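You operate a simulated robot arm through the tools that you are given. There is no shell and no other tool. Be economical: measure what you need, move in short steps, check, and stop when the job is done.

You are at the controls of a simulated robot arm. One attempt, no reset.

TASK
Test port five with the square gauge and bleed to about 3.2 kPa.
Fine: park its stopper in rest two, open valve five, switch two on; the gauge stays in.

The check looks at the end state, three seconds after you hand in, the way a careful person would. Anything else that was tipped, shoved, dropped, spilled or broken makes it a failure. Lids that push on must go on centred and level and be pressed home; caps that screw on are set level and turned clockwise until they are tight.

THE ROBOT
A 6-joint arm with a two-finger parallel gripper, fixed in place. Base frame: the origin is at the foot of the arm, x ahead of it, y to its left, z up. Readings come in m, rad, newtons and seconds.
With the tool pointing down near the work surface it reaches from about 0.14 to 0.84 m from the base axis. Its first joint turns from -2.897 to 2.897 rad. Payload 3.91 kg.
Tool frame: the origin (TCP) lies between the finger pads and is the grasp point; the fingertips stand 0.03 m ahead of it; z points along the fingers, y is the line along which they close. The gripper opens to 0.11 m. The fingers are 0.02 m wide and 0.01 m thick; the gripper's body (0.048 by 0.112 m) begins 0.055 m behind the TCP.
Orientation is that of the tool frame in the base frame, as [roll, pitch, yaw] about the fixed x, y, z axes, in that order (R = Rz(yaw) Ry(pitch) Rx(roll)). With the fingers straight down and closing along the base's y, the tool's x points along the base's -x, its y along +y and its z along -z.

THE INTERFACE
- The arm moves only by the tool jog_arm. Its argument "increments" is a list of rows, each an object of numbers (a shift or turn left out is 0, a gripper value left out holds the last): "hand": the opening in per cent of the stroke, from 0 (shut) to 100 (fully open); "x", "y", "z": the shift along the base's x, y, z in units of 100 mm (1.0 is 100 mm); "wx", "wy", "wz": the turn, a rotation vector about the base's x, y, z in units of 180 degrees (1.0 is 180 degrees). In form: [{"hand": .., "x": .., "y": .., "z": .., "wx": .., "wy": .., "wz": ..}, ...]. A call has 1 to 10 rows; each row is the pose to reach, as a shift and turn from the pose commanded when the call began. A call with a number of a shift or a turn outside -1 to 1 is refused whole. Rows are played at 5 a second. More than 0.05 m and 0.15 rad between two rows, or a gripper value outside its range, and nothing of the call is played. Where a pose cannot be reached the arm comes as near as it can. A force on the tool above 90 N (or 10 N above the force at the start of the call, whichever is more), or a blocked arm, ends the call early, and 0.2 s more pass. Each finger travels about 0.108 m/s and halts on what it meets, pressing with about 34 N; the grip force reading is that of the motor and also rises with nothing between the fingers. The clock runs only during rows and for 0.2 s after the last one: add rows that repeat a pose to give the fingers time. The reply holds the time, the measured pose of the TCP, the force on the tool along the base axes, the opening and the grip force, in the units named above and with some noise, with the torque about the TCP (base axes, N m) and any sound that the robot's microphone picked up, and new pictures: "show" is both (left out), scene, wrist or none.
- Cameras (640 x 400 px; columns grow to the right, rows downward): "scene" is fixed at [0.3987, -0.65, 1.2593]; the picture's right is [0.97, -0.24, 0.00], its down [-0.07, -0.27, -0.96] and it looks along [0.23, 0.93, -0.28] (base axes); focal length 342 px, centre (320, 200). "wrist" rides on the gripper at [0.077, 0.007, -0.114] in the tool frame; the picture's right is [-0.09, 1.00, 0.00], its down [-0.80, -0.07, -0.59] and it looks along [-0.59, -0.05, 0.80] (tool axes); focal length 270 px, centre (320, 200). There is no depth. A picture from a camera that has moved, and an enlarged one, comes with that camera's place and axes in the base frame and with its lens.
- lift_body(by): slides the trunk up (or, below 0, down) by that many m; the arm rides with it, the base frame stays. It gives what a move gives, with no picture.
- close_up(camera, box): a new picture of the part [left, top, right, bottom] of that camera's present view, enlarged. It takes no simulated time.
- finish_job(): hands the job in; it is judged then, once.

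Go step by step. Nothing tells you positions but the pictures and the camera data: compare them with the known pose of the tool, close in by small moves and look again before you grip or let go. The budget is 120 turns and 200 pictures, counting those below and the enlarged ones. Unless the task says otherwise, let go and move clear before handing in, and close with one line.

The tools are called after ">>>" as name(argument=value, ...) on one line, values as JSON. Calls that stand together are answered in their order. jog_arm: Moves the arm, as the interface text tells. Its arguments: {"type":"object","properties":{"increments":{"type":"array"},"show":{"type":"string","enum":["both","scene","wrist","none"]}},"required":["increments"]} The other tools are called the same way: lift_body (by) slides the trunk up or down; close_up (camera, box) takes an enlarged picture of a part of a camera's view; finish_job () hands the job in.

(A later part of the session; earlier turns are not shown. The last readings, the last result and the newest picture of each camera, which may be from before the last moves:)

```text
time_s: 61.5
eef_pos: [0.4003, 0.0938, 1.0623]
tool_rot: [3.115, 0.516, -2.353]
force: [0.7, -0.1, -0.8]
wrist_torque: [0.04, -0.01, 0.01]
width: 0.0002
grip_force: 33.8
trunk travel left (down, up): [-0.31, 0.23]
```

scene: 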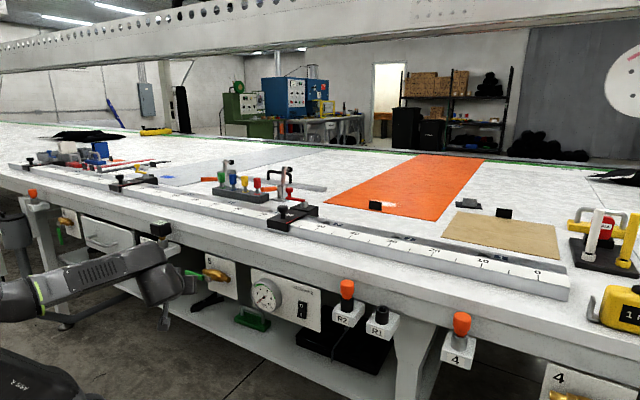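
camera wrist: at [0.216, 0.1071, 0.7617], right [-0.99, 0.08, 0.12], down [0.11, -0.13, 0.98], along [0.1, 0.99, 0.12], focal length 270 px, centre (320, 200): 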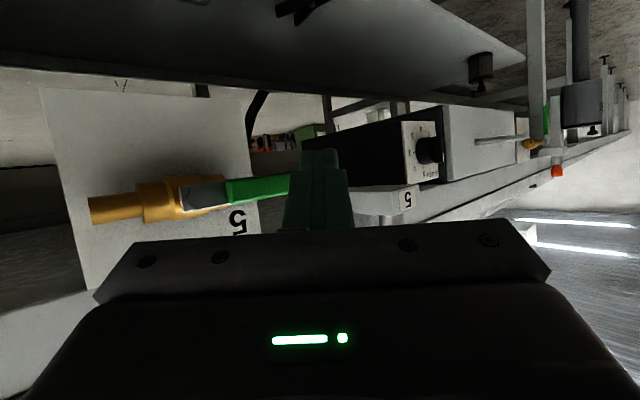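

That works. Moving in front of the switch and down.

>>> jog_arm(increments=[{"x": 0.35, "y": -0.3, "z": 0}, {"x": 0.75, "y": -0.66, "z": 0}, {"x": 0.75, "y": -0.66, "z": -0.5}, {"x": 0.75, "y": -0.66, "z": -1.0}], show="none")

>>> jog_arm(increments=[{"z": -0.5}, {"z": -1.0}], show="none")

>>> jog_arm(increments=[{"z": -0.5}, {"z": -1.0}, {"z": -1.0}])

```text
refused: row 2 steps farther than a row can; nothing moved
```

```text
time_s: 62.1
eef_pos: [0.4034, 0.0928, 0.9622]
tool_rot: [3.112, 0.516, -2.353]
force: [0.3, 0.8, 0.5]
wrist_torque: [-0.02, -0.01, 0.0]
width: 0.0
grip_force: 33.8
trunk travel left (down, up): [-0.31, 0.23]
```

```text
time_s: 62.9
eef_pos: [0.4005, 0.0912, 0.8611]
tool_rot: [3.114, 0.517, -2.354]
force: [0.8, 0.1, -0.4]
wrist_torque: [0.0, 0.0, -0.02]
width: 0.0
grip_force: 34.0
trunk travel left (down, up): [-0.31, 0.23]
camera wrist: at [0.3112, 0.0053, 0.922], right [-0.66, 0.75, 0.07], down [0.35, 0.23, 0.91], along [0.66, 0.63, -0.41], focal length 270 px, centre (320, 200)
```

scene: 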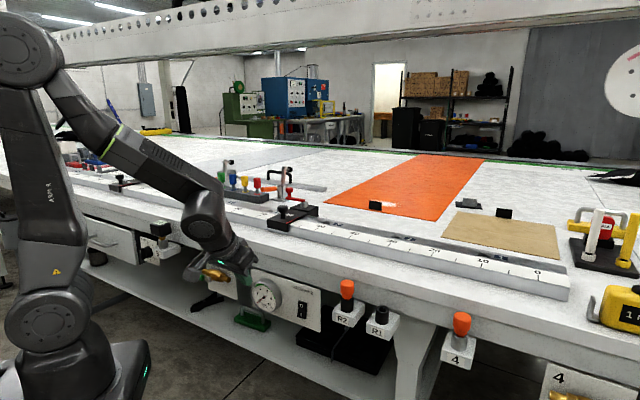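
wrist: 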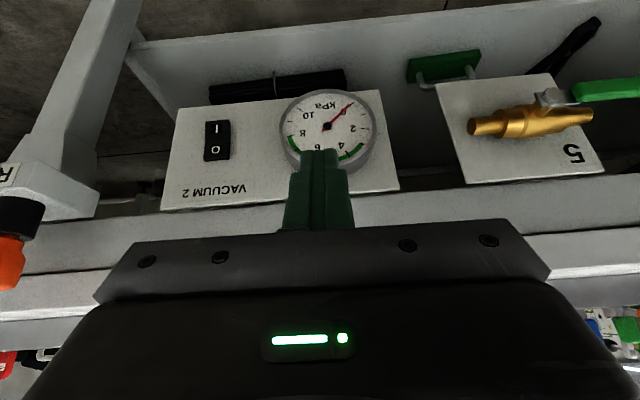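

That first move was refused, so I'm above the dial with clearance. The switch's "I" end is near (0.528, 0.078, 0.745). I'll go sideways, then down in front of it.

>>> jog_arm(increments=[{"x": 0.33, "y": -0.28}, {"x": 0.6, "y": -0.52}, {"x": 0.767, "y": -0.66}, {"x": 0.767, "y": -0.66, "z": -0.4}, {"x": 0.767, "y": -0.66, "z": -0.8}, {"x": 0.767, "y": -0.66, "z": -1.0}, {"x": 0.767, "y": -0.66, "z": -1.0}], show="wrist")

>>> close_up(camera="scene", box=[230, 240, 350, 340])

```text
time_s: 64.5
eef_pos: [0.4796, 0.0269, 0.7641]
tool_rot: [3.114, 0.517, -2.352]
force: [0.6, 0.4, 0.0]
wrist_torque: [0.0, -0.04, 0.0]
width: 0.0
grip_force: 34.0
trunk travel left (down, up): [-0.31, 0.23]
camera wrist: at [0.389, -0.0602, 0.8244], right [-0.66, 0.75, 0.07], down [0.35, 0.22, 0.91], along [0.66, 0.63, -0.41], focal length 270 px, centre (320, 200)
```

wrist: 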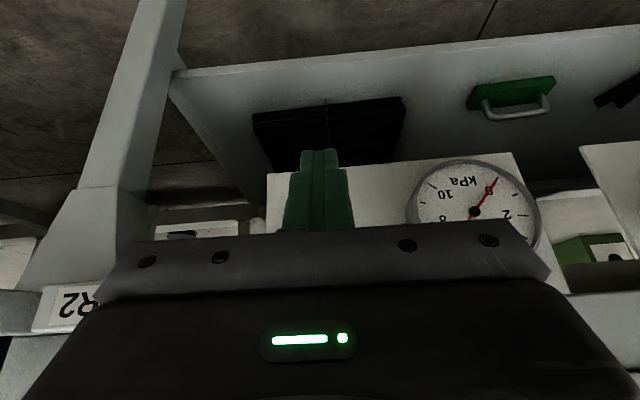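

```text
4.00 times, centred on (290, 290) of scene
camera zoom: at [0.3987, -0.65, 1.2593], right [0.97, -0.24, 0.0], down [-0.07, -0.27, -0.96], along [0.23, 0.93, -0.28], focal length 1370 px, centre (440, -160)
```

zoom: 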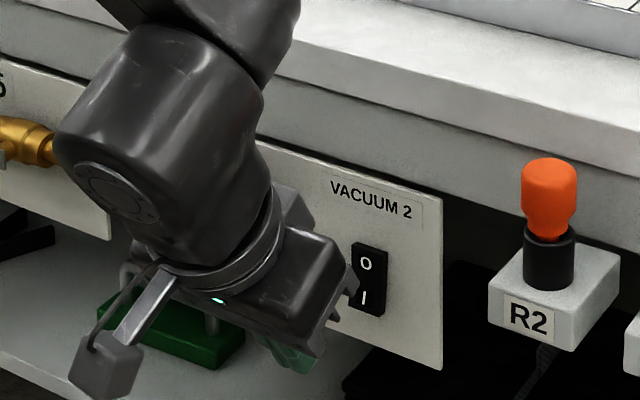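

Positioned in front of the switch's lower half. I'll lower 4 mm and press forward in small steps, listening for a click.

>>> jog_arm(increments=[{"z": -0.04}, {"x": 0.14, "y": 0.144, "z": -0.04}, {"x": 0.27, "y": 0.28, "z": -0.04}, {"x": 0.3, "y": 0.31, "z": -0.04}, {"x": 0.33, "y": 0.34, "z": -0.04}, {"x": 0.35, "y": 0.36, "z": -0.04}], show="none")

>>> close_up(camera="scene", box=[250, 260, 340, 340])

```text
time_s: 65.9
eef_pos: [0.5132, 0.0642, 0.7598]
tool_rot: [3.114, 0.517, -2.353]
force: [-0.1, 0.6, -0.3]
wrist_torque: [0.0, -0.01, -0.01]
width: 0.0001
grip_force: 34.1
trunk travel left (down, up): [-0.31, 0.23]
```

```text
5.00 times, centred on (295, 300) of scene
camera zoom: at [0.3987, -0.65, 1.2593], right [0.97, -0.24, 0.0], down [-0.07, -0.27, -0.96], along [0.23, 0.93, -0.28], focal length 1712 px, centre (445, -300)
```

zoom: 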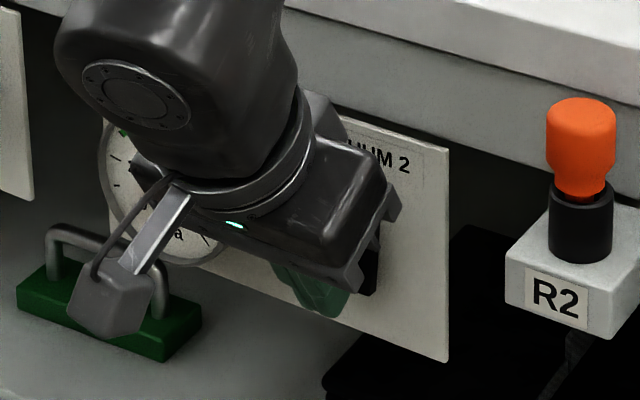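

No contact yet; pressing on in 2–3 mm steps.

>>> jog_arm(increments=[{"x": 0.02, "y": 0.02}, {"x": 0.04, "y": 0.04}, {"x": 0.06, "y": 0.06}, {"x": 0.08, "y": 0.08}], show="wrist")

```text
time_s: 66.9
eef_pos: [0.5183, 0.0693, 0.7602]
tool_rot: [3.113, 0.516, -2.353]
force: [-10.3, -15.0, 3.8]
wrist_torque: [-0.26, 0.15, -0.08]
width: 0.0003
grip_force: 34.2
trunk travel left (down, up): [-0.31, 0.23]
camera wrist: at [0.4283, -0.0169, 0.8194], right [-0.66, 0.75, 0.07], down [0.35, 0.22, 0.91], along [0.67, 0.63, -0.41], focal length 270 px, centre (320, 200)
```

wrist: 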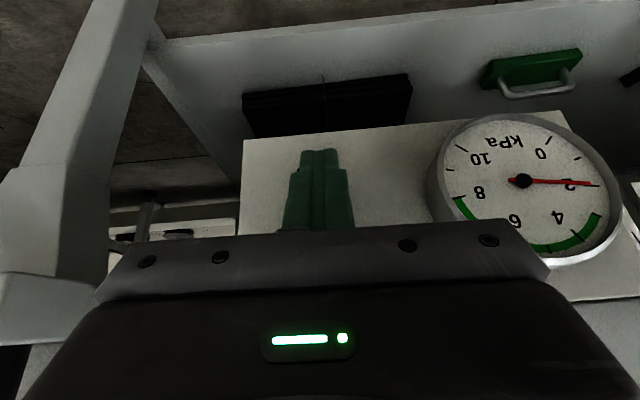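

The dial needle has moved to 2 kPa: the vacuum is on. I'll back off and check the switch.

>>> jog_arm(increments=[{"x": -0.2, "y": -0.2}, {"x": -0.45, "y": -0.46}, {"x": -0.45, "y": -0.46, "z": 0.4}, {"x": -0.45, "y": -0.46, "z": 0.8}, {"x": -0.45, "y": -0.46, "z": 1.0}, {"x": -0.45, "y": -0.46, "z": 1.0}])

>>> close_up(camera="scene", box=[240, 260, 330, 340])

>>> close_up(camera="scene", box=[130, 210, 190, 270])

```text
time_s: 68.3
eef_pos: [0.4728, 0.0265, 0.8598]
tool_rot: [3.115, 0.515, -2.353]
force: [0.1, 0.5, 0.6]
wrist_torque: [-0.02, 0.02, 0.0]
width: 0.0
grip_force: 34.1
trunk travel left (down, up): [-0.31, 0.23]
camera wrist: at [0.3832, -0.0609, 0.9205], right [-0.66, 0.75, 0.07], down [0.35, 0.22, 0.91], along [0.66, 0.63, -0.41], focal length 270 px, centre (320, 200)
```

scene: 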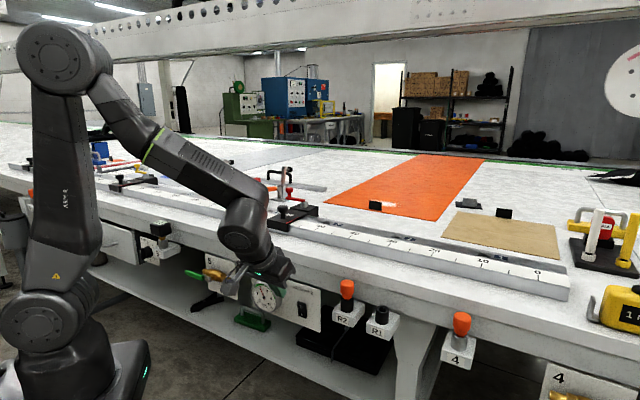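
wrist: 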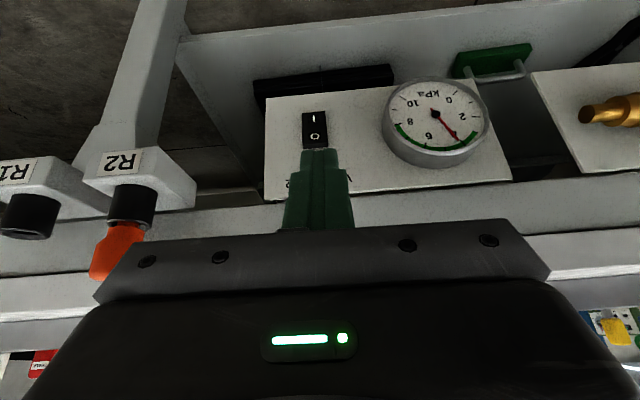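

```text
5.00 times, centred on (285, 300) of scene
camera zoom: at [0.3987, -0.65, 1.2593], right [0.97, -0.24, 0.0], down [-0.07, -0.27, -0.96], along [0.23, 0.93, -0.28], focal length 1712 px, centre (495, -300)
```

zoom: 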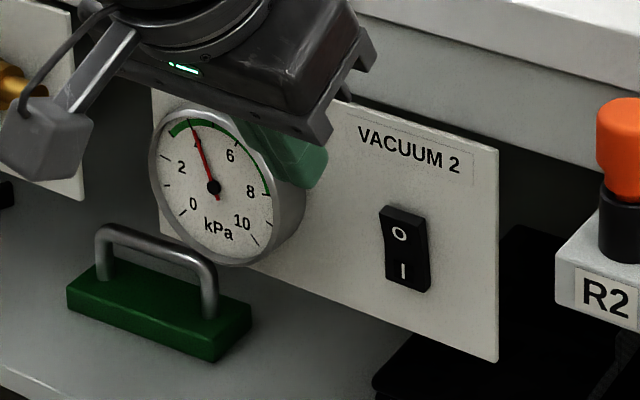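

```text
6.67 times, centred on (160, 240) of scene
camera zoom: at [0.3987, -0.65, 1.2593], right [0.97, -0.24, 0.0], down [-0.07, -0.27, -0.96], along [0.23, 0.93, -0.28], focal length 2283 px, centre (1387, -67)
```

zoom: 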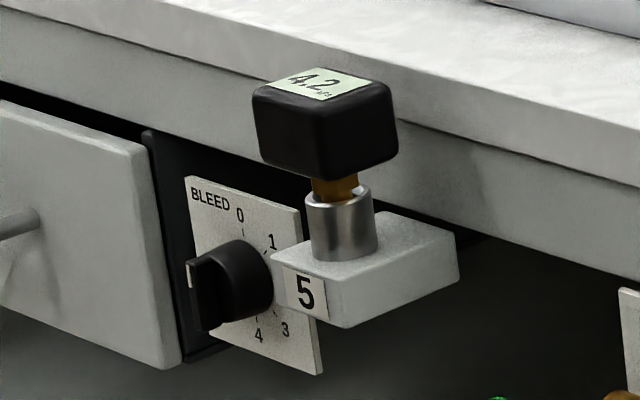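

The gauge in port 5 reads 4.2 kPa with the bleed pointer at 0. Now I need to open the bleed a little; I'll raise the tool and travel left along the front to the bleed knob.

>>> jog_arm(increments=[{"z": 0.45}, {"z": 0.9}, {"x": -0.33, "y": 0.32, "z": 1.0}, {"x": -0.66, "y": 0.64, "z": 1.0}, {"x": -1.0, "y": 0.97, "z": 1.0}], show="none")

>>> jog_arm(increments=[{"x": -0.33, "y": 0.32, "z": 0.2}, {"x": -0.66, "y": 0.64, "z": 0.4}, {"x": -1.0, "y": 0.97, "z": 0.4}], show="none")

>>> jog_arm(increments=[{"x": -0.33, "y": 0.32}, {"x": -0.66, "y": 0.64}, {"x": -1.0, "y": 0.97}], show="none")

>>> jog_arm(increments=[{"x": -0.33, "y": 0.32}, {"x": -0.66, "y": 0.64}, {"x": -1.0, "y": 0.97}])

```text
time_s: 69.5
eef_pos: [0.3772, 0.1232, 0.957]
tool_rot: [3.113, 0.516, -2.352]
force: [0.0, -0.2, 0.2]
wrist_torque: [0.02, 0.0, -0.02]
width: 0.0
grip_force: 33.9
trunk travel left (down, up): [-0.31, 0.23]
```

```text
refused: row 1 steps farther than a row can; nothing moved
```

```text
time_s: 70.3
eef_pos: [0.2777, 0.2196, 0.9575]
tool_rot: [3.115, 0.519, -2.351]
force: [0.4, -0.3, -0.3]
wrist_torque: [0.0, -0.04, 0.0]
width: 0.0
grip_force: 33.5
trunk travel left (down, up): [-0.31, 0.23]
```

```text
time_s: 71.1
eef_pos: [0.1751, 0.3144, 0.9579]
tool_rot: [3.114, 0.517, -2.352]
force: [0.1, 0.4, 0.1]
wrist_torque: [0.01, 0.0, -0.02]
width: 0.0
grip_force: 33.4
trunk travel left (down, up): [-0.31, 0.23]
camera wrist: at [0.0859, 0.227, 1.0185], right [-0.66, 0.75, 0.07], down [0.35, 0.22, 0.91], along [0.67, 0.63, -0.41], focal length 270 px, centre (320, 200)
```

scene: 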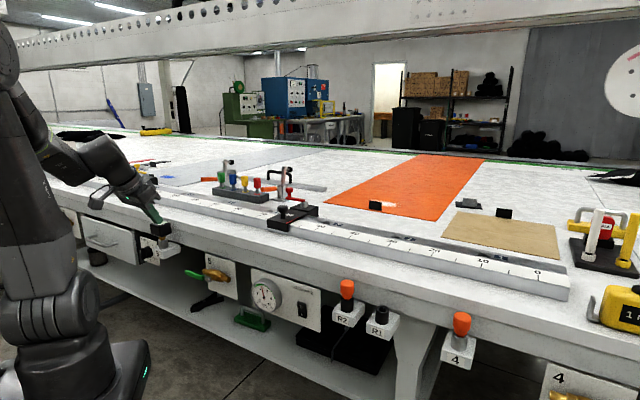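
wrist: 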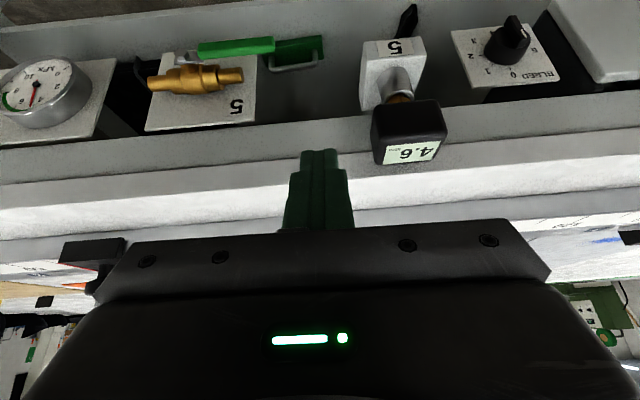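

The gauge now shows 4.6. Let me zoom on the knob.

>>> close_up(camera="wrist", box=[360, 0, 580, 170])

>>> close_up(camera="scene", box=[130, 230, 170, 270])

```text
2.35 times, centred on (470, 85) of wrist
camera zoom: at [0.0859, 0.227, 1.0185], right [-0.66, 0.75, 0.07], down [0.35, 0.22, 0.91], along [0.67, 0.63, -0.41], focal length 636 px, centre (-33, 471)
```

zoom: 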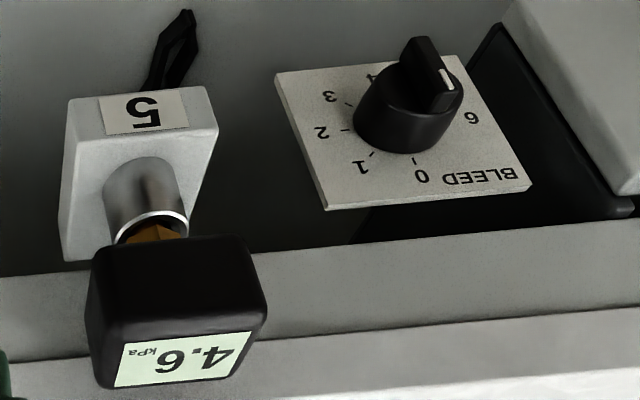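

```text
10.00 times, centred on (150, 250) of scene
camera zoom: at [0.3987, -0.65, 1.2593], right [0.97, -0.24, 0.0], down [-0.07, -0.27, -0.96], along [0.23, 0.93, -0.28], focal length 3424 px, centre (2020, -300)
```

zoom: 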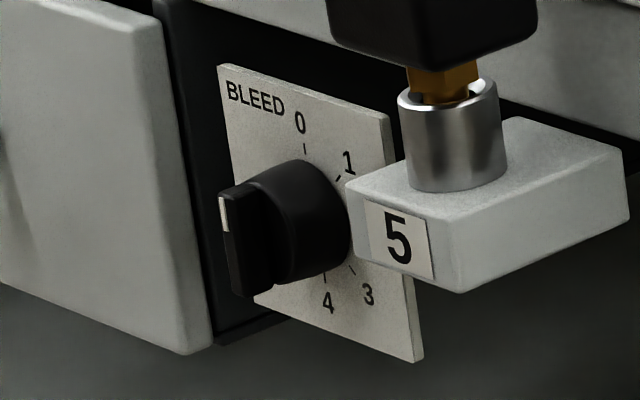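

The pointer stands at 0 and the ridge centre is near u = -0.305, z = 0.76 (base ≈ (0.07, 0.52, 0.76)). I'll go to the left of the ridge, in front of the panel, and look.

>>> jog_arm(increments=[{"x": -0.33, "y": 0.32}, {"x": -0.66, "y": 0.64}, {"x": -0.95, "y": 0.92}], show="none")

>>> jog_arm(increments=[{"x": -0.33, "y": 0.32}, {"x": -0.66, "y": 0.64}, {"x": -0.78, "y": 0.78}, {"x": -0.78, "y": 0.78, "z": -0.4}, {"x": -0.78, "y": 0.78, "z": -0.8}, {"x": -0.78, "y": 0.78, "z": -0.8}])

```text
time_s: 71.9
eef_pos: [0.0804, 0.4063, 0.9611]
tool_rot: [3.112, 0.515, -2.353]
force: [0.3, -0.7, 0.6]
wrist_torque: [0.02, 0.01, 0.01]
width: 0.0
grip_force: 34.1
trunk travel left (down, up): [-0.31, 0.23]
```

```text
time_s: 73.3
eef_pos: [0.0034, 0.487, 0.8792]
tool_rot: [3.114, 0.516, -2.352]
force: [-0.1, 0.0, -0.5]
wrist_torque: [0.0, -0.04, -0.02]
width: 0.0
grip_force: 33.4
trunk travel left (down, up): [-0.31, 0.23]
camera wrist: at [-0.0868, 0.4014, 0.9406], right [-0.66, 0.75, 0.07], down [0.35, 0.22, 0.91], along [0.66, 0.63, -0.41], focal length 270 px, centre (320, 200)
```

scene: 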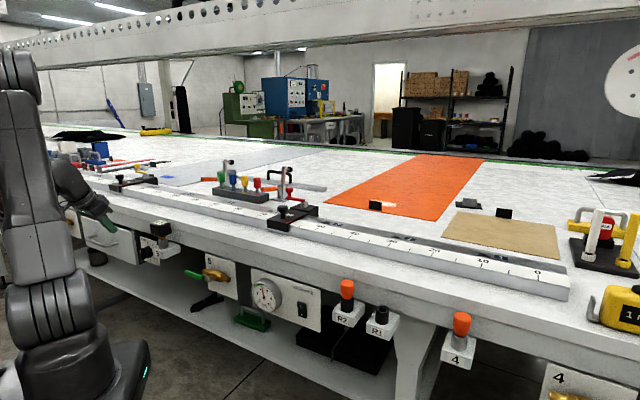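
wrist: 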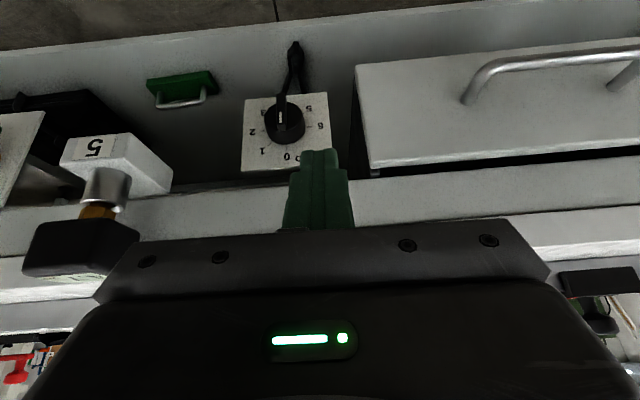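

>>> close_up(camera="wrist", box=[220, 70, 380, 190])

>>> close_up(camera="scene", box=[60, 180, 190, 280])

```text
3.33 times, centred on (300, 130) of wrist
camera zoom: at [-0.0868, 0.4014, 0.9406], right [-0.66, 0.75, 0.07], down [0.35, 0.22, 0.91], along [0.66, 0.63, -0.41], focal length 901 px, centre (387, 433)
```

zoom: 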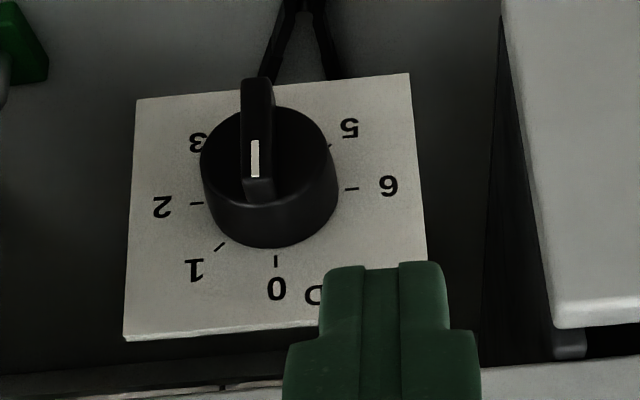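

```text
4.00 times, centred on (125, 230) of scene
camera zoom: at [0.3987, -0.65, 1.2593], right [0.97, -0.24, 0.0], down [-0.07, -0.27, -0.96], along [0.23, 0.93, -0.28], focal length 1370 px, centre (1100, 80)
```

zoom: 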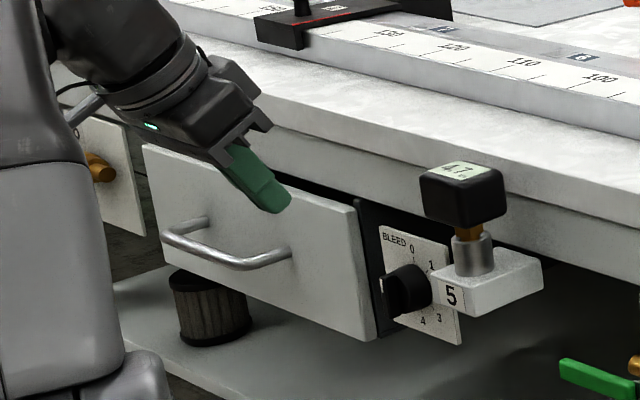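

A clear view: the pointer is at 0, the scale runs clockwise in 45° steps, and the gauge reads 4.7. I'll descend and advance to the left of the ridge's upper end.

>>> jog_arm(increments=[{"z": -0.4}, {"z": -0.75}, {"x": 0.16, "y": 0.167, "z": -0.75}, {"x": 0.28, "y": 0.29, "z": -0.75}, {"x": 0.323, "y": 0.334, "z": -0.75}, {"x": 0.323, "y": 0.334, "z": -0.75}], show="wrist")

>>> close_up(camera="wrist", box=[220, 70, 380, 190])

>>> close_up(camera="scene", box=[100, 210, 190, 280])

```text
time_s: 74.7
eef_pos: [0.036, 0.5213, 0.8041]
tool_rot: [3.116, 0.517, -2.351]
force: [-0.2, 0.2, -0.3]
wrist_torque: [0.0, 0.0, 0.05]
width: 0.0001
grip_force: 34.1
trunk travel left (down, up): [-0.31, 0.23]
camera wrist: at [-0.0547, 0.4341, 0.8645], right [-0.66, 0.75, 0.07], down [0.35, 0.22, 0.91], along [0.66, 0.63, -0.41], focal length 270 px, centre (320, 200)
```

wrist: 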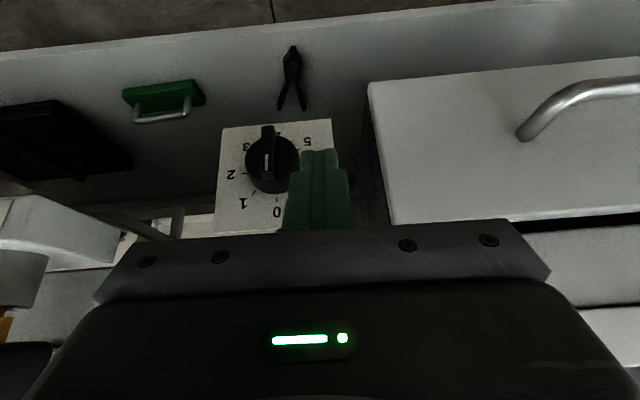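

```text
3.33 times, centred on (300, 130) of wrist
camera zoom: at [-0.0547, 0.4341, 0.8645], right [-0.66, 0.75, 0.07], down [0.35, 0.22, 0.91], along [0.66, 0.63, -0.41], focal length 901 px, centre (387, 433)
```

zoom: 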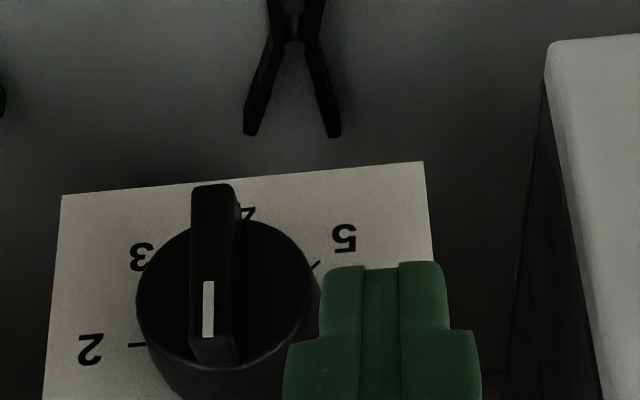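

```text
5.71 times, centred on (145, 245) of scene
camera zoom: at [0.3987, -0.65, 1.2593], right [0.97, -0.24, 0.0], down [-0.07, -0.27, -0.96], along [0.23, 0.93, -0.28], focal length 1957 px, centre (1320, -57)
```

zoom: 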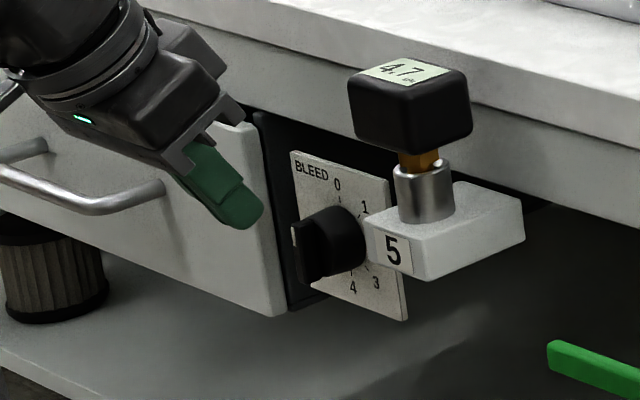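

The finger is left of the ridge, barely low enough; I'll lower 5 mm and push right until the knob begins to turn.

>>> jog_arm(increments=[{"z": -0.05}, {"x": 0.07, "y": -0.07, "z": -0.05}, {"x": 0.13, "y": -0.125, "z": -0.05}, {"x": 0.15, "y": -0.145, "z": -0.05}, {"x": 0.165, "y": -0.16, "z": -0.05}], show="none")

>>> close_up(camera="wrist", box=[220, 90, 380, 210])

>>> close_up(camera="scene", box=[110, 210, 190, 280])

```text
time_s: 75.9
eef_pos: [0.0515, 0.5043, 0.7998]
tool_rot: [3.114, 0.517, -2.352]
force: [-1.0, 1.2, 2.8]
wrist_torque: [0.05, -0.03, 0.06]
width: 0.0
grip_force: 34.0
trunk travel left (down, up): [-0.31, 0.23]
```

```text
3.33 times, centred on (300, 150) of wrist
camera zoom: at [-0.0394, 0.4174, 0.8607], right [-0.66, 0.75, 0.07], down [0.35, 0.22, 0.91], along [0.66, 0.63, -0.41], focal length 901 px, centre (387, 367)
```

zoom: 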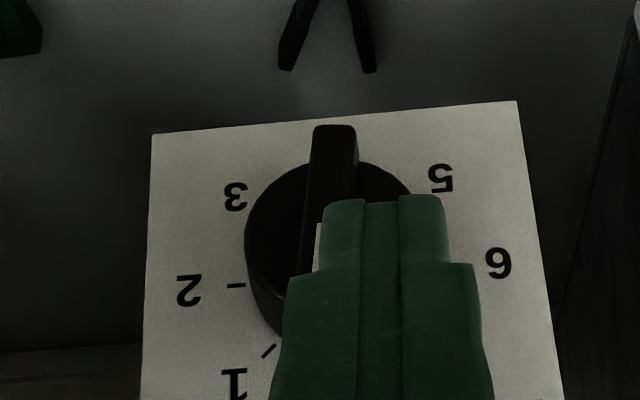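

```text
5.71 times, centred on (150, 245) of scene
camera zoom: at [0.3987, -0.65, 1.2593], right [0.97, -0.24, 0.0], down [-0.07, -0.27, -0.96], along [0.23, 0.93, -0.28], focal length 1957 px, centre (1291, -57)
```

zoom: 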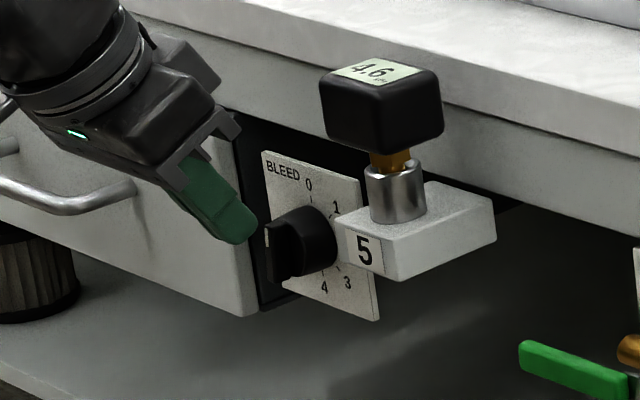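

It's in contact and the knob has turned slightly (4.6). I'll push 4 mm further and watch the gauge.

>>> jog_arm(increments=[{"x": 0.014, "y": -0.014}, {"x": 0.03, "y": -0.028}, {"x": 0.03, "y": -0.028}, {"x": 0.03, "y": -0.028}, {"x": 0.03, "y": -0.028}], show="none")

>>> close_up(camera="wrist", box=[220, 90, 380, 210])

>>> close_up(camera="scene", box=[110, 210, 190, 280])

```text
time_s: 77.1
eef_pos: [0.0542, 0.5004, 0.8009]
tool_rot: [3.114, 0.516, -2.353]
force: [0.3, -0.6, 0.3]
wrist_torque: [-0.02, -0.01, 0.02]
width: 0.0
grip_force: 34.3
trunk travel left (down, up): [-0.31, 0.23]
```

```text
3.33 times, centred on (300, 150) of wrist
camera zoom: at [-0.0362, 0.4134, 0.8605], right [-0.66, 0.75, 0.07], down [0.35, 0.22, 0.91], along [0.66, 0.63, -0.41], focal length 901 px, centre (387, 367)
```

zoom: 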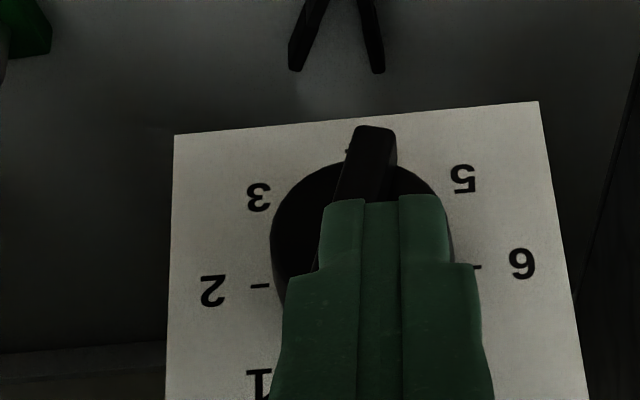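

```text
5.71 times, centred on (150, 245) of scene
camera zoom: at [0.3987, -0.65, 1.2593], right [0.97, -0.24, 0.0], down [-0.07, -0.27, -0.96], along [0.23, 0.93, -0.28], focal length 1957 px, centre (1291, -57)
```

zoom: 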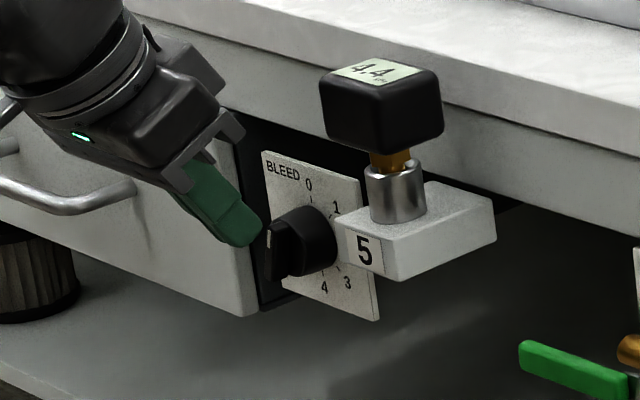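

4.4 and falling, knob at ~20°. Pushing 6 mm more.

>>> jog_arm(increments=[{"x": 0.015, "y": -0.015}, {"x": 0.03, "y": -0.029}, {"x": 0.043, "y": -0.042}, {"x": 0.043, "y": -0.042}, {"x": 0.043, "y": -0.042}, {"x": 0.043, "y": -0.042}, {"x": 0.043, "y": -0.042}], show="none")

>>> close_up(camera="wrist", box=[220, 90, 380, 210])

>>> close_up(camera="scene", box=[110, 210, 190, 280])

```text
time_s: 78.7
eef_pos: [0.0576, 0.4967, 0.7994]
tool_rot: [3.115, 0.517, -2.352]
force: [-4.7, -2.7, -2.5]
wrist_torque: [-0.1, 0.17, -0.02]
width: 0.0
grip_force: 33.8
trunk travel left (down, up): [-0.31, 0.23]
```

```text
3.33 times, centred on (300, 150) of wrist
camera zoom: at [-0.033, 0.4107, 0.8603], right [-0.66, 0.75, 0.07], down [0.35, 0.23, 0.91], along [0.66, 0.63, -0.41], focal length 901 px, centre (387, 367)
```

zoom: 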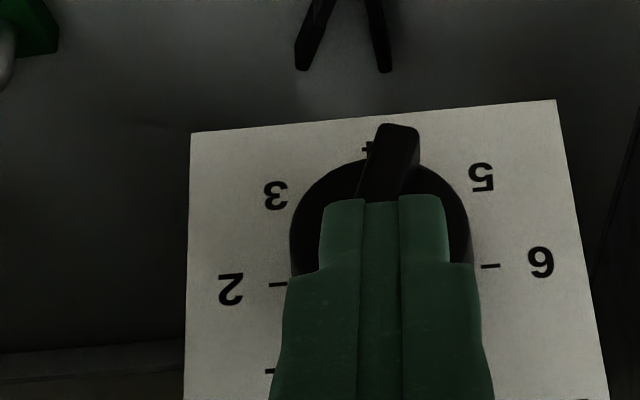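

```text
5.71 times, centred on (150, 245) of scene
camera zoom: at [0.3987, -0.65, 1.2593], right [0.97, -0.24, 0.0], down [-0.07, -0.27, -0.96], along [0.23, 0.93, -0.28], focal length 1957 px, centre (1291, -57)
```

zoom: 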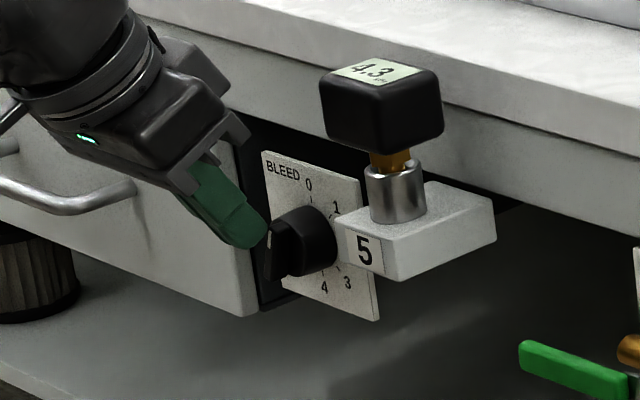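

The finger corner is only catching the ridge's outer edge (4.3 kPa now). I'll back off left, advance 7 mm toward the panel, and push again.

>>> jog_arm(increments=[{"x": -0.05, "y": 0.05}, {"x": -0.1, "y": 0.1}, {"x": -0.05, "y": 0.15, "z": -0.02}, {"x": -0.05, "y": 0.15, "z": -0.02}], show="none")

>>> close_up(camera="wrist", box=[220, 90, 380, 210])

```text
time_s: 79.7
eef_pos: [0.0528, 0.5124, 0.7977]
tool_rot: [3.113, 0.516, -2.353]
force: [0.5, 0.1, 0.4]
wrist_torque: [-0.03, -0.03, -0.01]
width: 0.0
grip_force: 33.2
trunk travel left (down, up): [-0.31, 0.23]
```

```text
3.33 times, centred on (300, 150) of wrist
camera zoom: at [-0.0379, 0.4255, 0.858], right [-0.66, 0.75, 0.07], down [0.35, 0.23, 0.91], along [0.66, 0.63, -0.41], focal length 901 px, centre (387, 367)
```

zoom: 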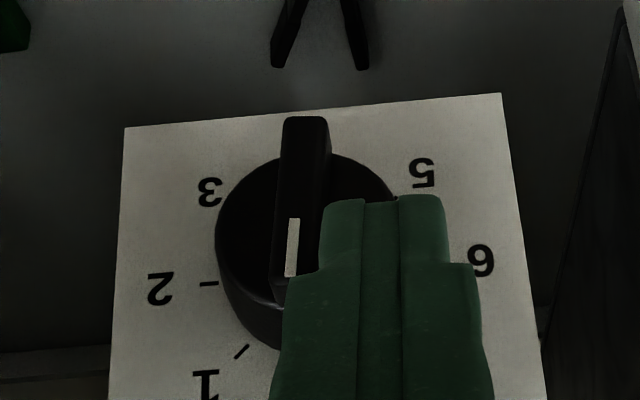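

Now the finger stands beside the ridge. Pushing right again.

>>> jog_arm(increments=[{"x": 0.02, "y": -0.02}, {"x": 0.04, "y": -0.04}, {"x": 0.06, "y": -0.058}, {"x": 0.08, "y": -0.077}, {"x": 0.08, "y": -0.077}, {"x": 0.08, "y": -0.077}], show="none")

>>> close_up(camera="wrist", box=[220, 90, 380, 210])

>>> close_up(camera="scene", box=[110, 210, 190, 280])

```text
time_s: 81.1
eef_pos: [0.0612, 0.5044, 0.7965]
tool_rot: [3.116, 0.519, -2.353]
force: [-2.2, -0.8, 1.2]
wrist_torque: [0.01, 0.05, -0.01]
width: 0.0
grip_force: 34.1
trunk travel left (down, up): [-0.31, 0.23]
```

```text
3.33 times, centred on (300, 150) of wrist
camera zoom: at [-0.0296, 0.418, 0.8577], right [-0.66, 0.75, 0.07], down [0.35, 0.23, 0.91], along [0.67, 0.63, -0.41], focal length 901 px, centre (387, 367)
```

zoom: 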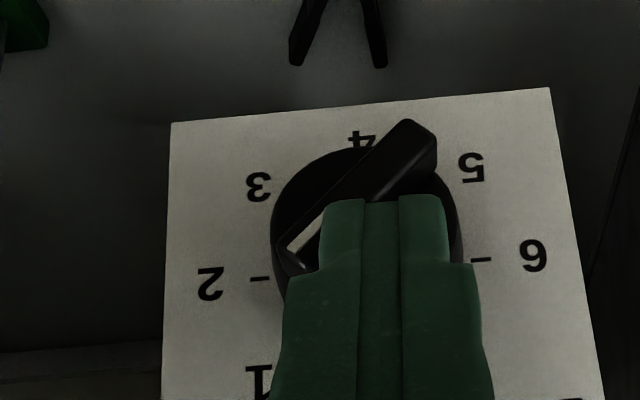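

```text
5.71 times, centred on (150, 245) of scene
camera zoom: at [0.3987, -0.65, 1.2593], right [0.97, -0.24, 0.0], down [-0.07, -0.27, -0.96], along [0.23, 0.93, -0.28], focal length 1957 px, centre (1291, -57)
```

zoom: 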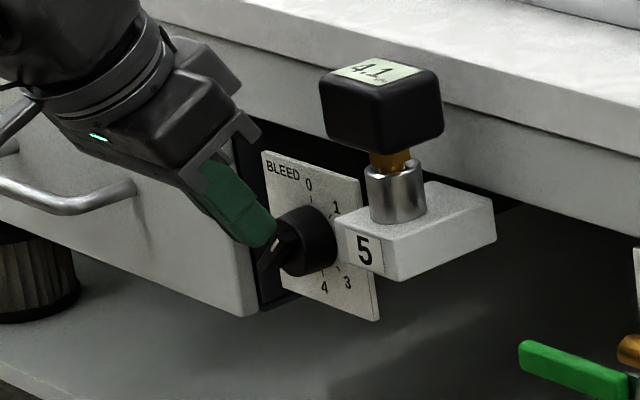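

The knob is at about 50° and the gauge shows 4.1, still settling. I'll wait two seconds.

>>> jog_arm(increments=[{"z": 0}, {"z": 0}, {"z": 0}, {"z": 0}, {"z": 0}, {"z": 0}, {"z": 0}, {"z": 0}, {"z": 0}, {"z": 0}], show="none")

>>> close_up(camera="scene", box=[110, 210, 190, 280])

>>> jog_arm(increments=[{"z": 0}, {"z": 0}, {"z": 0}, {"z": 0}, {"z": 0}, {"z": 0}, {"z": 0}, {"z": 0}, {"z": 0}, {"z": 0}], show="none")

>>> close_up(camera="scene", box=[110, 210, 190, 280])

```text
time_s: 83.3
eef_pos: [0.0608, 0.5052, 0.7978]
tool_rot: [3.113, 0.517, -2.353]
force: [-0.4, 0.3, -0.3]
wrist_torque: [0.0, 0.04, 0.02]
width: 0.0002
grip_force: 33.5
trunk travel left (down, up): [-0.31, 0.23]
```

```text
5.71 times, centred on (150, 245) of scene
camera zoom: at [0.3987, -0.65, 1.2593], right [0.97, -0.24, 0.0], down [-0.07, -0.27, -0.96], along [0.23, 0.93, -0.28], focal length 1957 px, centre (1291, -57)
```

zoom: 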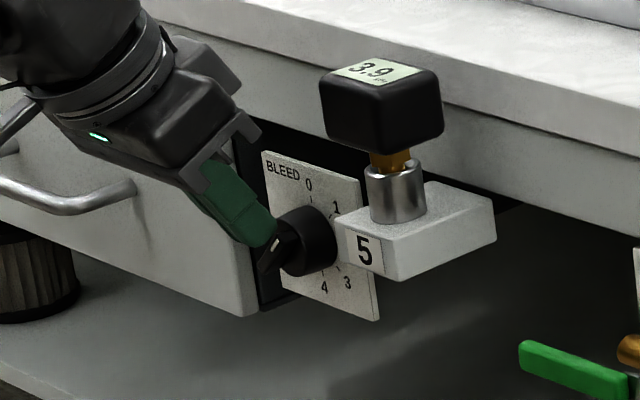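

```text
time_s: 85.5
eef_pos: [0.0593, 0.5052, 0.797]
tool_rot: [3.114, 0.517, -2.352]
force: [0.0, -0.9, 0.2]
wrist_torque: [-0.01, -0.01, 0.01]
width: 0.0
grip_force: 34.3
trunk travel left (down, up): [-0.31, 0.23]
```

```text
5.71 times, centred on (150, 245) of scene
camera zoom: at [0.3987, -0.65, 1.2593], right [0.97, -0.24, 0.0], down [-0.07, -0.27, -0.96], along [0.23, 0.93, -0.28], focal length 1957 px, centre (1291, -57)
```

zoom: 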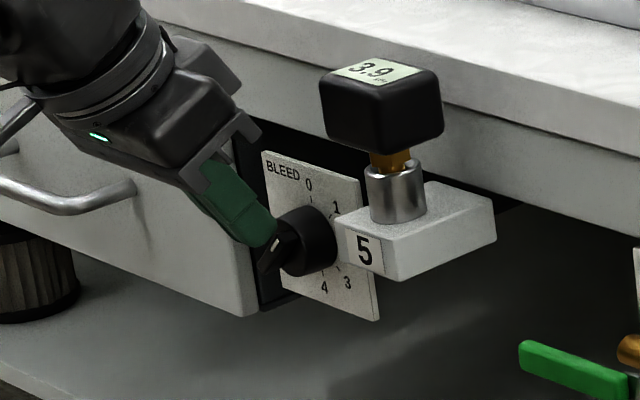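

Settled at 3.9. Turning on to roughly 80°: 8 mm further right, then 4 mm down on the ridge, then wait.

>>> jog_arm(increments=[{"x": 0.02, "y": -0.019}, {"x": 0.04, "y": -0.038}, {"x": 0.0575, "y": -0.0556}, {"x": 0.0575, "y": -0.0556, "z": -0.02}, {"x": 0.0575, "y": -0.0556, "z": -0.04}, {"x": 0.0575, "y": -0.0556, "z": -0.04}, {"x": 0.0575, "y": -0.0556, "z": -0.04}, {"x": 0.0575, "y": -0.0556, "z": -0.04}, {"x": 0.0575, "y": -0.0556, "z": -0.04}, {"x": 0.0575, "y": -0.0556, "z": -0.04}], show="none")

>>> jog_arm(increments=[{"z": 0}, {"z": 0}, {"z": 0}, {"z": 0}, {"z": 0}, {"z": 0}, {"z": 0}, {"z": 0}, {"z": 0}, {"z": 0}], show="none")

>>> close_up(camera="wrist", box=[220, 90, 380, 210])

>>> close_up(camera="scene", box=[110, 210, 190, 280])

```text
time_s: 87.7
eef_pos: [0.0673, 0.4982, 0.7933]
tool_rot: [3.113, 0.517, -2.353]
force: [0.2, -0.5, 0.2]
wrist_torque: [0.01, 0.02, 0.03]
width: 0.0
grip_force: 34.4
trunk travel left (down, up): [-0.31, 0.23]
```

```text
time_s: 89.9
eef_pos: [0.0667, 0.4989, 0.7934]
tool_rot: [3.114, 0.517, -2.353]
force: [-0.9, 0.5, 0.0]
wrist_torque: [-0.01, 0.0, 0.0]
width: 0.0001
grip_force: 34.4
trunk travel left (down, up): [-0.31, 0.23]
```

```text
3.33 times, centred on (300, 150) of wrist
camera zoom: at [-0.0237, 0.4114, 0.8538], right [-0.66, 0.75, 0.07], down [0.35, 0.22, 0.91], along [0.66, 0.63, -0.41], focal length 901 px, centre (387, 367)
```

zoom: 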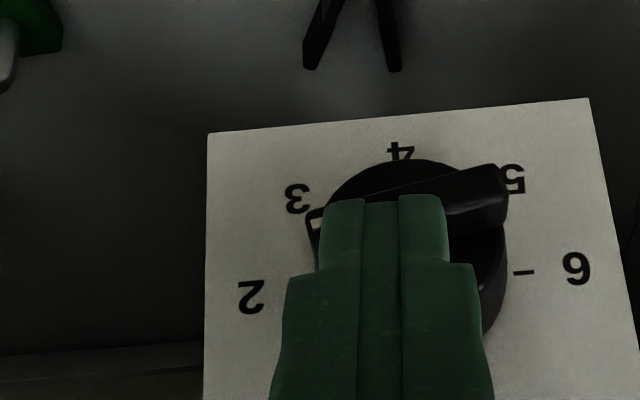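

```text
5.71 times, centred on (150, 245) of scene
camera zoom: at [0.3987, -0.65, 1.2593], right [0.97, -0.24, 0.0], down [-0.07, -0.27, -0.96], along [0.23, 0.93, -0.28], focal length 1957 px, centre (1291, -57)
```

zoom: 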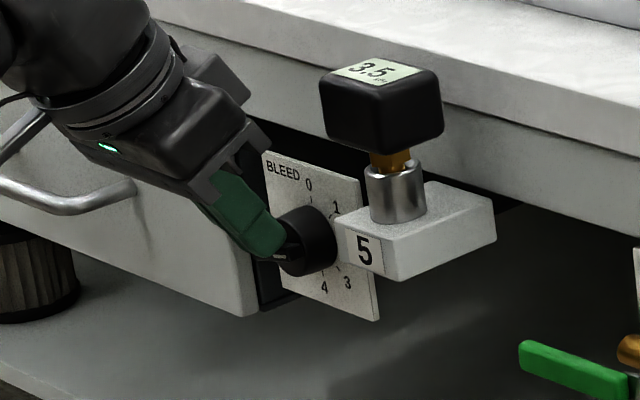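

3.5 at about 80°. For the last ~25° I'll lift, shift right over the pointer end, and push down gently.

>>> jog_arm(increments=[{"z": 0.04}, {"x": 0.05, "y": -0.048, "z": 0.04}, {"x": 0.094, "y": -0.09, "z": 0.04}, {"x": 0.094, "y": -0.09, "z": 0}, {"x": 0.094, "y": -0.09, "z": -0.02}, {"x": 0.094, "y": -0.09, "z": -0.04}, {"x": 0.094, "y": -0.09, "z": -0.04}, {"x": 0.094, "y": -0.09, "z": -0.04}, {"x": 0.094, "y": -0.09, "z": -0.04}, {"x": 0.094, "y": -0.09, "z": -0.04}], show="none")

>>> close_up(camera="wrist", box=[220, 90, 380, 210])

>>> close_up(camera="scene", box=[110, 210, 190, 280])

```text
time_s: 92.1
eef_pos: [0.0765, 0.489, 0.7901]
tool_rot: [3.115, 0.517, -2.352]
force: [-1.5, -0.3, 0.7]
wrist_torque: [0.01, -0.02, -0.02]
width: 0.0
grip_force: 34.0
trunk travel left (down, up): [-0.31, 0.23]
```

```text
3.33 times, centred on (300, 150) of wrist
camera zoom: at [-0.0145, 0.4022, 0.8501], right [-0.66, 0.75, 0.07], down [0.35, 0.22, 0.91], along [0.66, 0.63, -0.41], focal length 901 px, centre (387, 367)
```

zoom: 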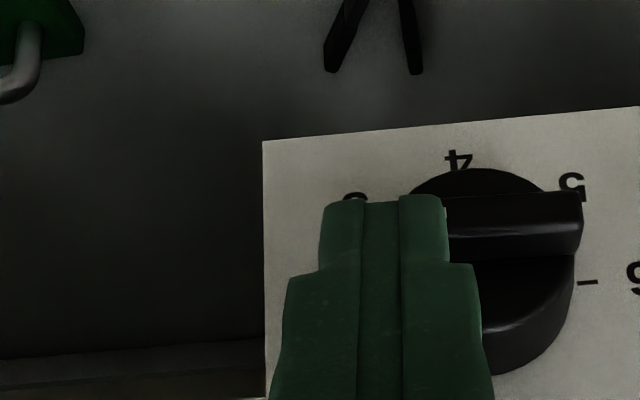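

```text
5.71 times, centred on (150, 245) of scene
camera zoom: at [0.3987, -0.65, 1.2593], right [0.97, -0.24, 0.0], down [-0.07, -0.27, -0.96], along [0.23, 0.93, -0.28], focal length 1957 px, centre (1291, -57)
```

zoom: 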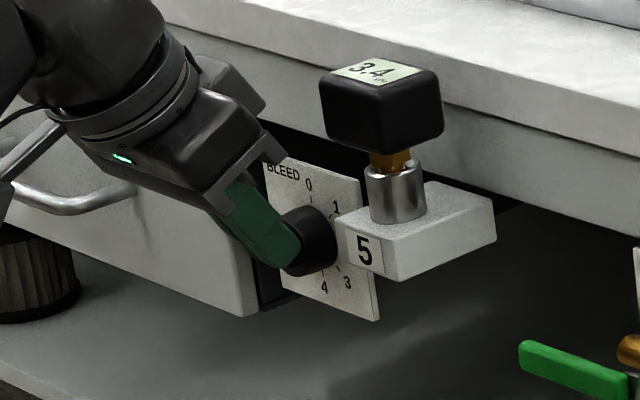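

3.4 with the knob near 90°. I'll push down 2.5 mm more and let it settle.

>>> jog_arm(increments=[{"z": -0.015}, {"z": -0.025}, {"z": -0.025}, {"z": -0.025}, {"z": -0.025}, {"z": -0.025}, {"z": -0.025}, {"z": -0.025}, {"z": -0.025}, {"z": -0.025}], show="none")

>>> jog_arm(increments=[{"z": 0}, {"z": 0}, {"z": 0}, {"z": 0}, {"z": 0}, {"z": 0}, {"z": 0}, {"z": 0}, {"z": 0}, {"z": 0}], show="none")

>>> close_up(camera="wrist", box=[220, 90, 380, 210])

>>> close_up(camera="scene", box=[110, 210, 190, 280])

```text
time_s: 94.3
eef_pos: [0.0763, 0.4891, 0.7855]
tool_rot: [3.112, 0.516, -2.352]
force: [2.2, -3.8, 2.3]
wrist_torque: [-0.07, -0.06, -0.06]
width: 0.0001
grip_force: 34.4
trunk travel left (down, up): [-0.31, 0.23]
```

```text
time_s: 96.5
eef_pos: [0.0749, 0.4884, 0.7861]
tool_rot: [3.114, 0.518, -2.352]
force: [-1.0, -3.1, 0.6]
wrist_torque: [-0.07, 0.06, 0.01]
width: 0.0
grip_force: 34.3
trunk travel left (down, up): [-0.31, 0.23]
```

```text
3.33 times, centred on (300, 150) of wrist
camera zoom: at [-0.0147, 0.402, 0.8478], right [-0.66, 0.75, 0.07], down [0.35, 0.22, 0.91], along [0.66, 0.63, -0.41], focal length 901 px, centre (387, 367)
```

zoom: 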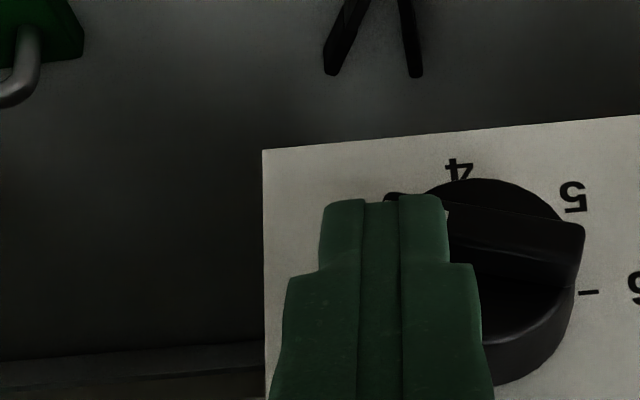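

```text
5.71 times, centred on (150, 245) of scene
camera zoom: at [0.3987, -0.65, 1.2593], right [0.97, -0.24, 0.0], down [-0.07, -0.27, -0.96], along [0.23, 0.93, -0.28], focal length 1957 px, centre (1291, -57)
```

zoom: 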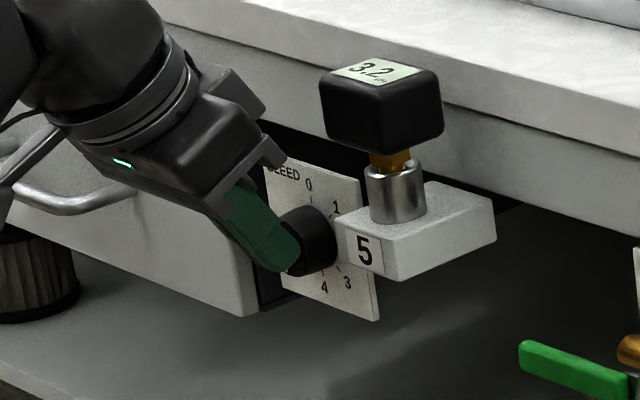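

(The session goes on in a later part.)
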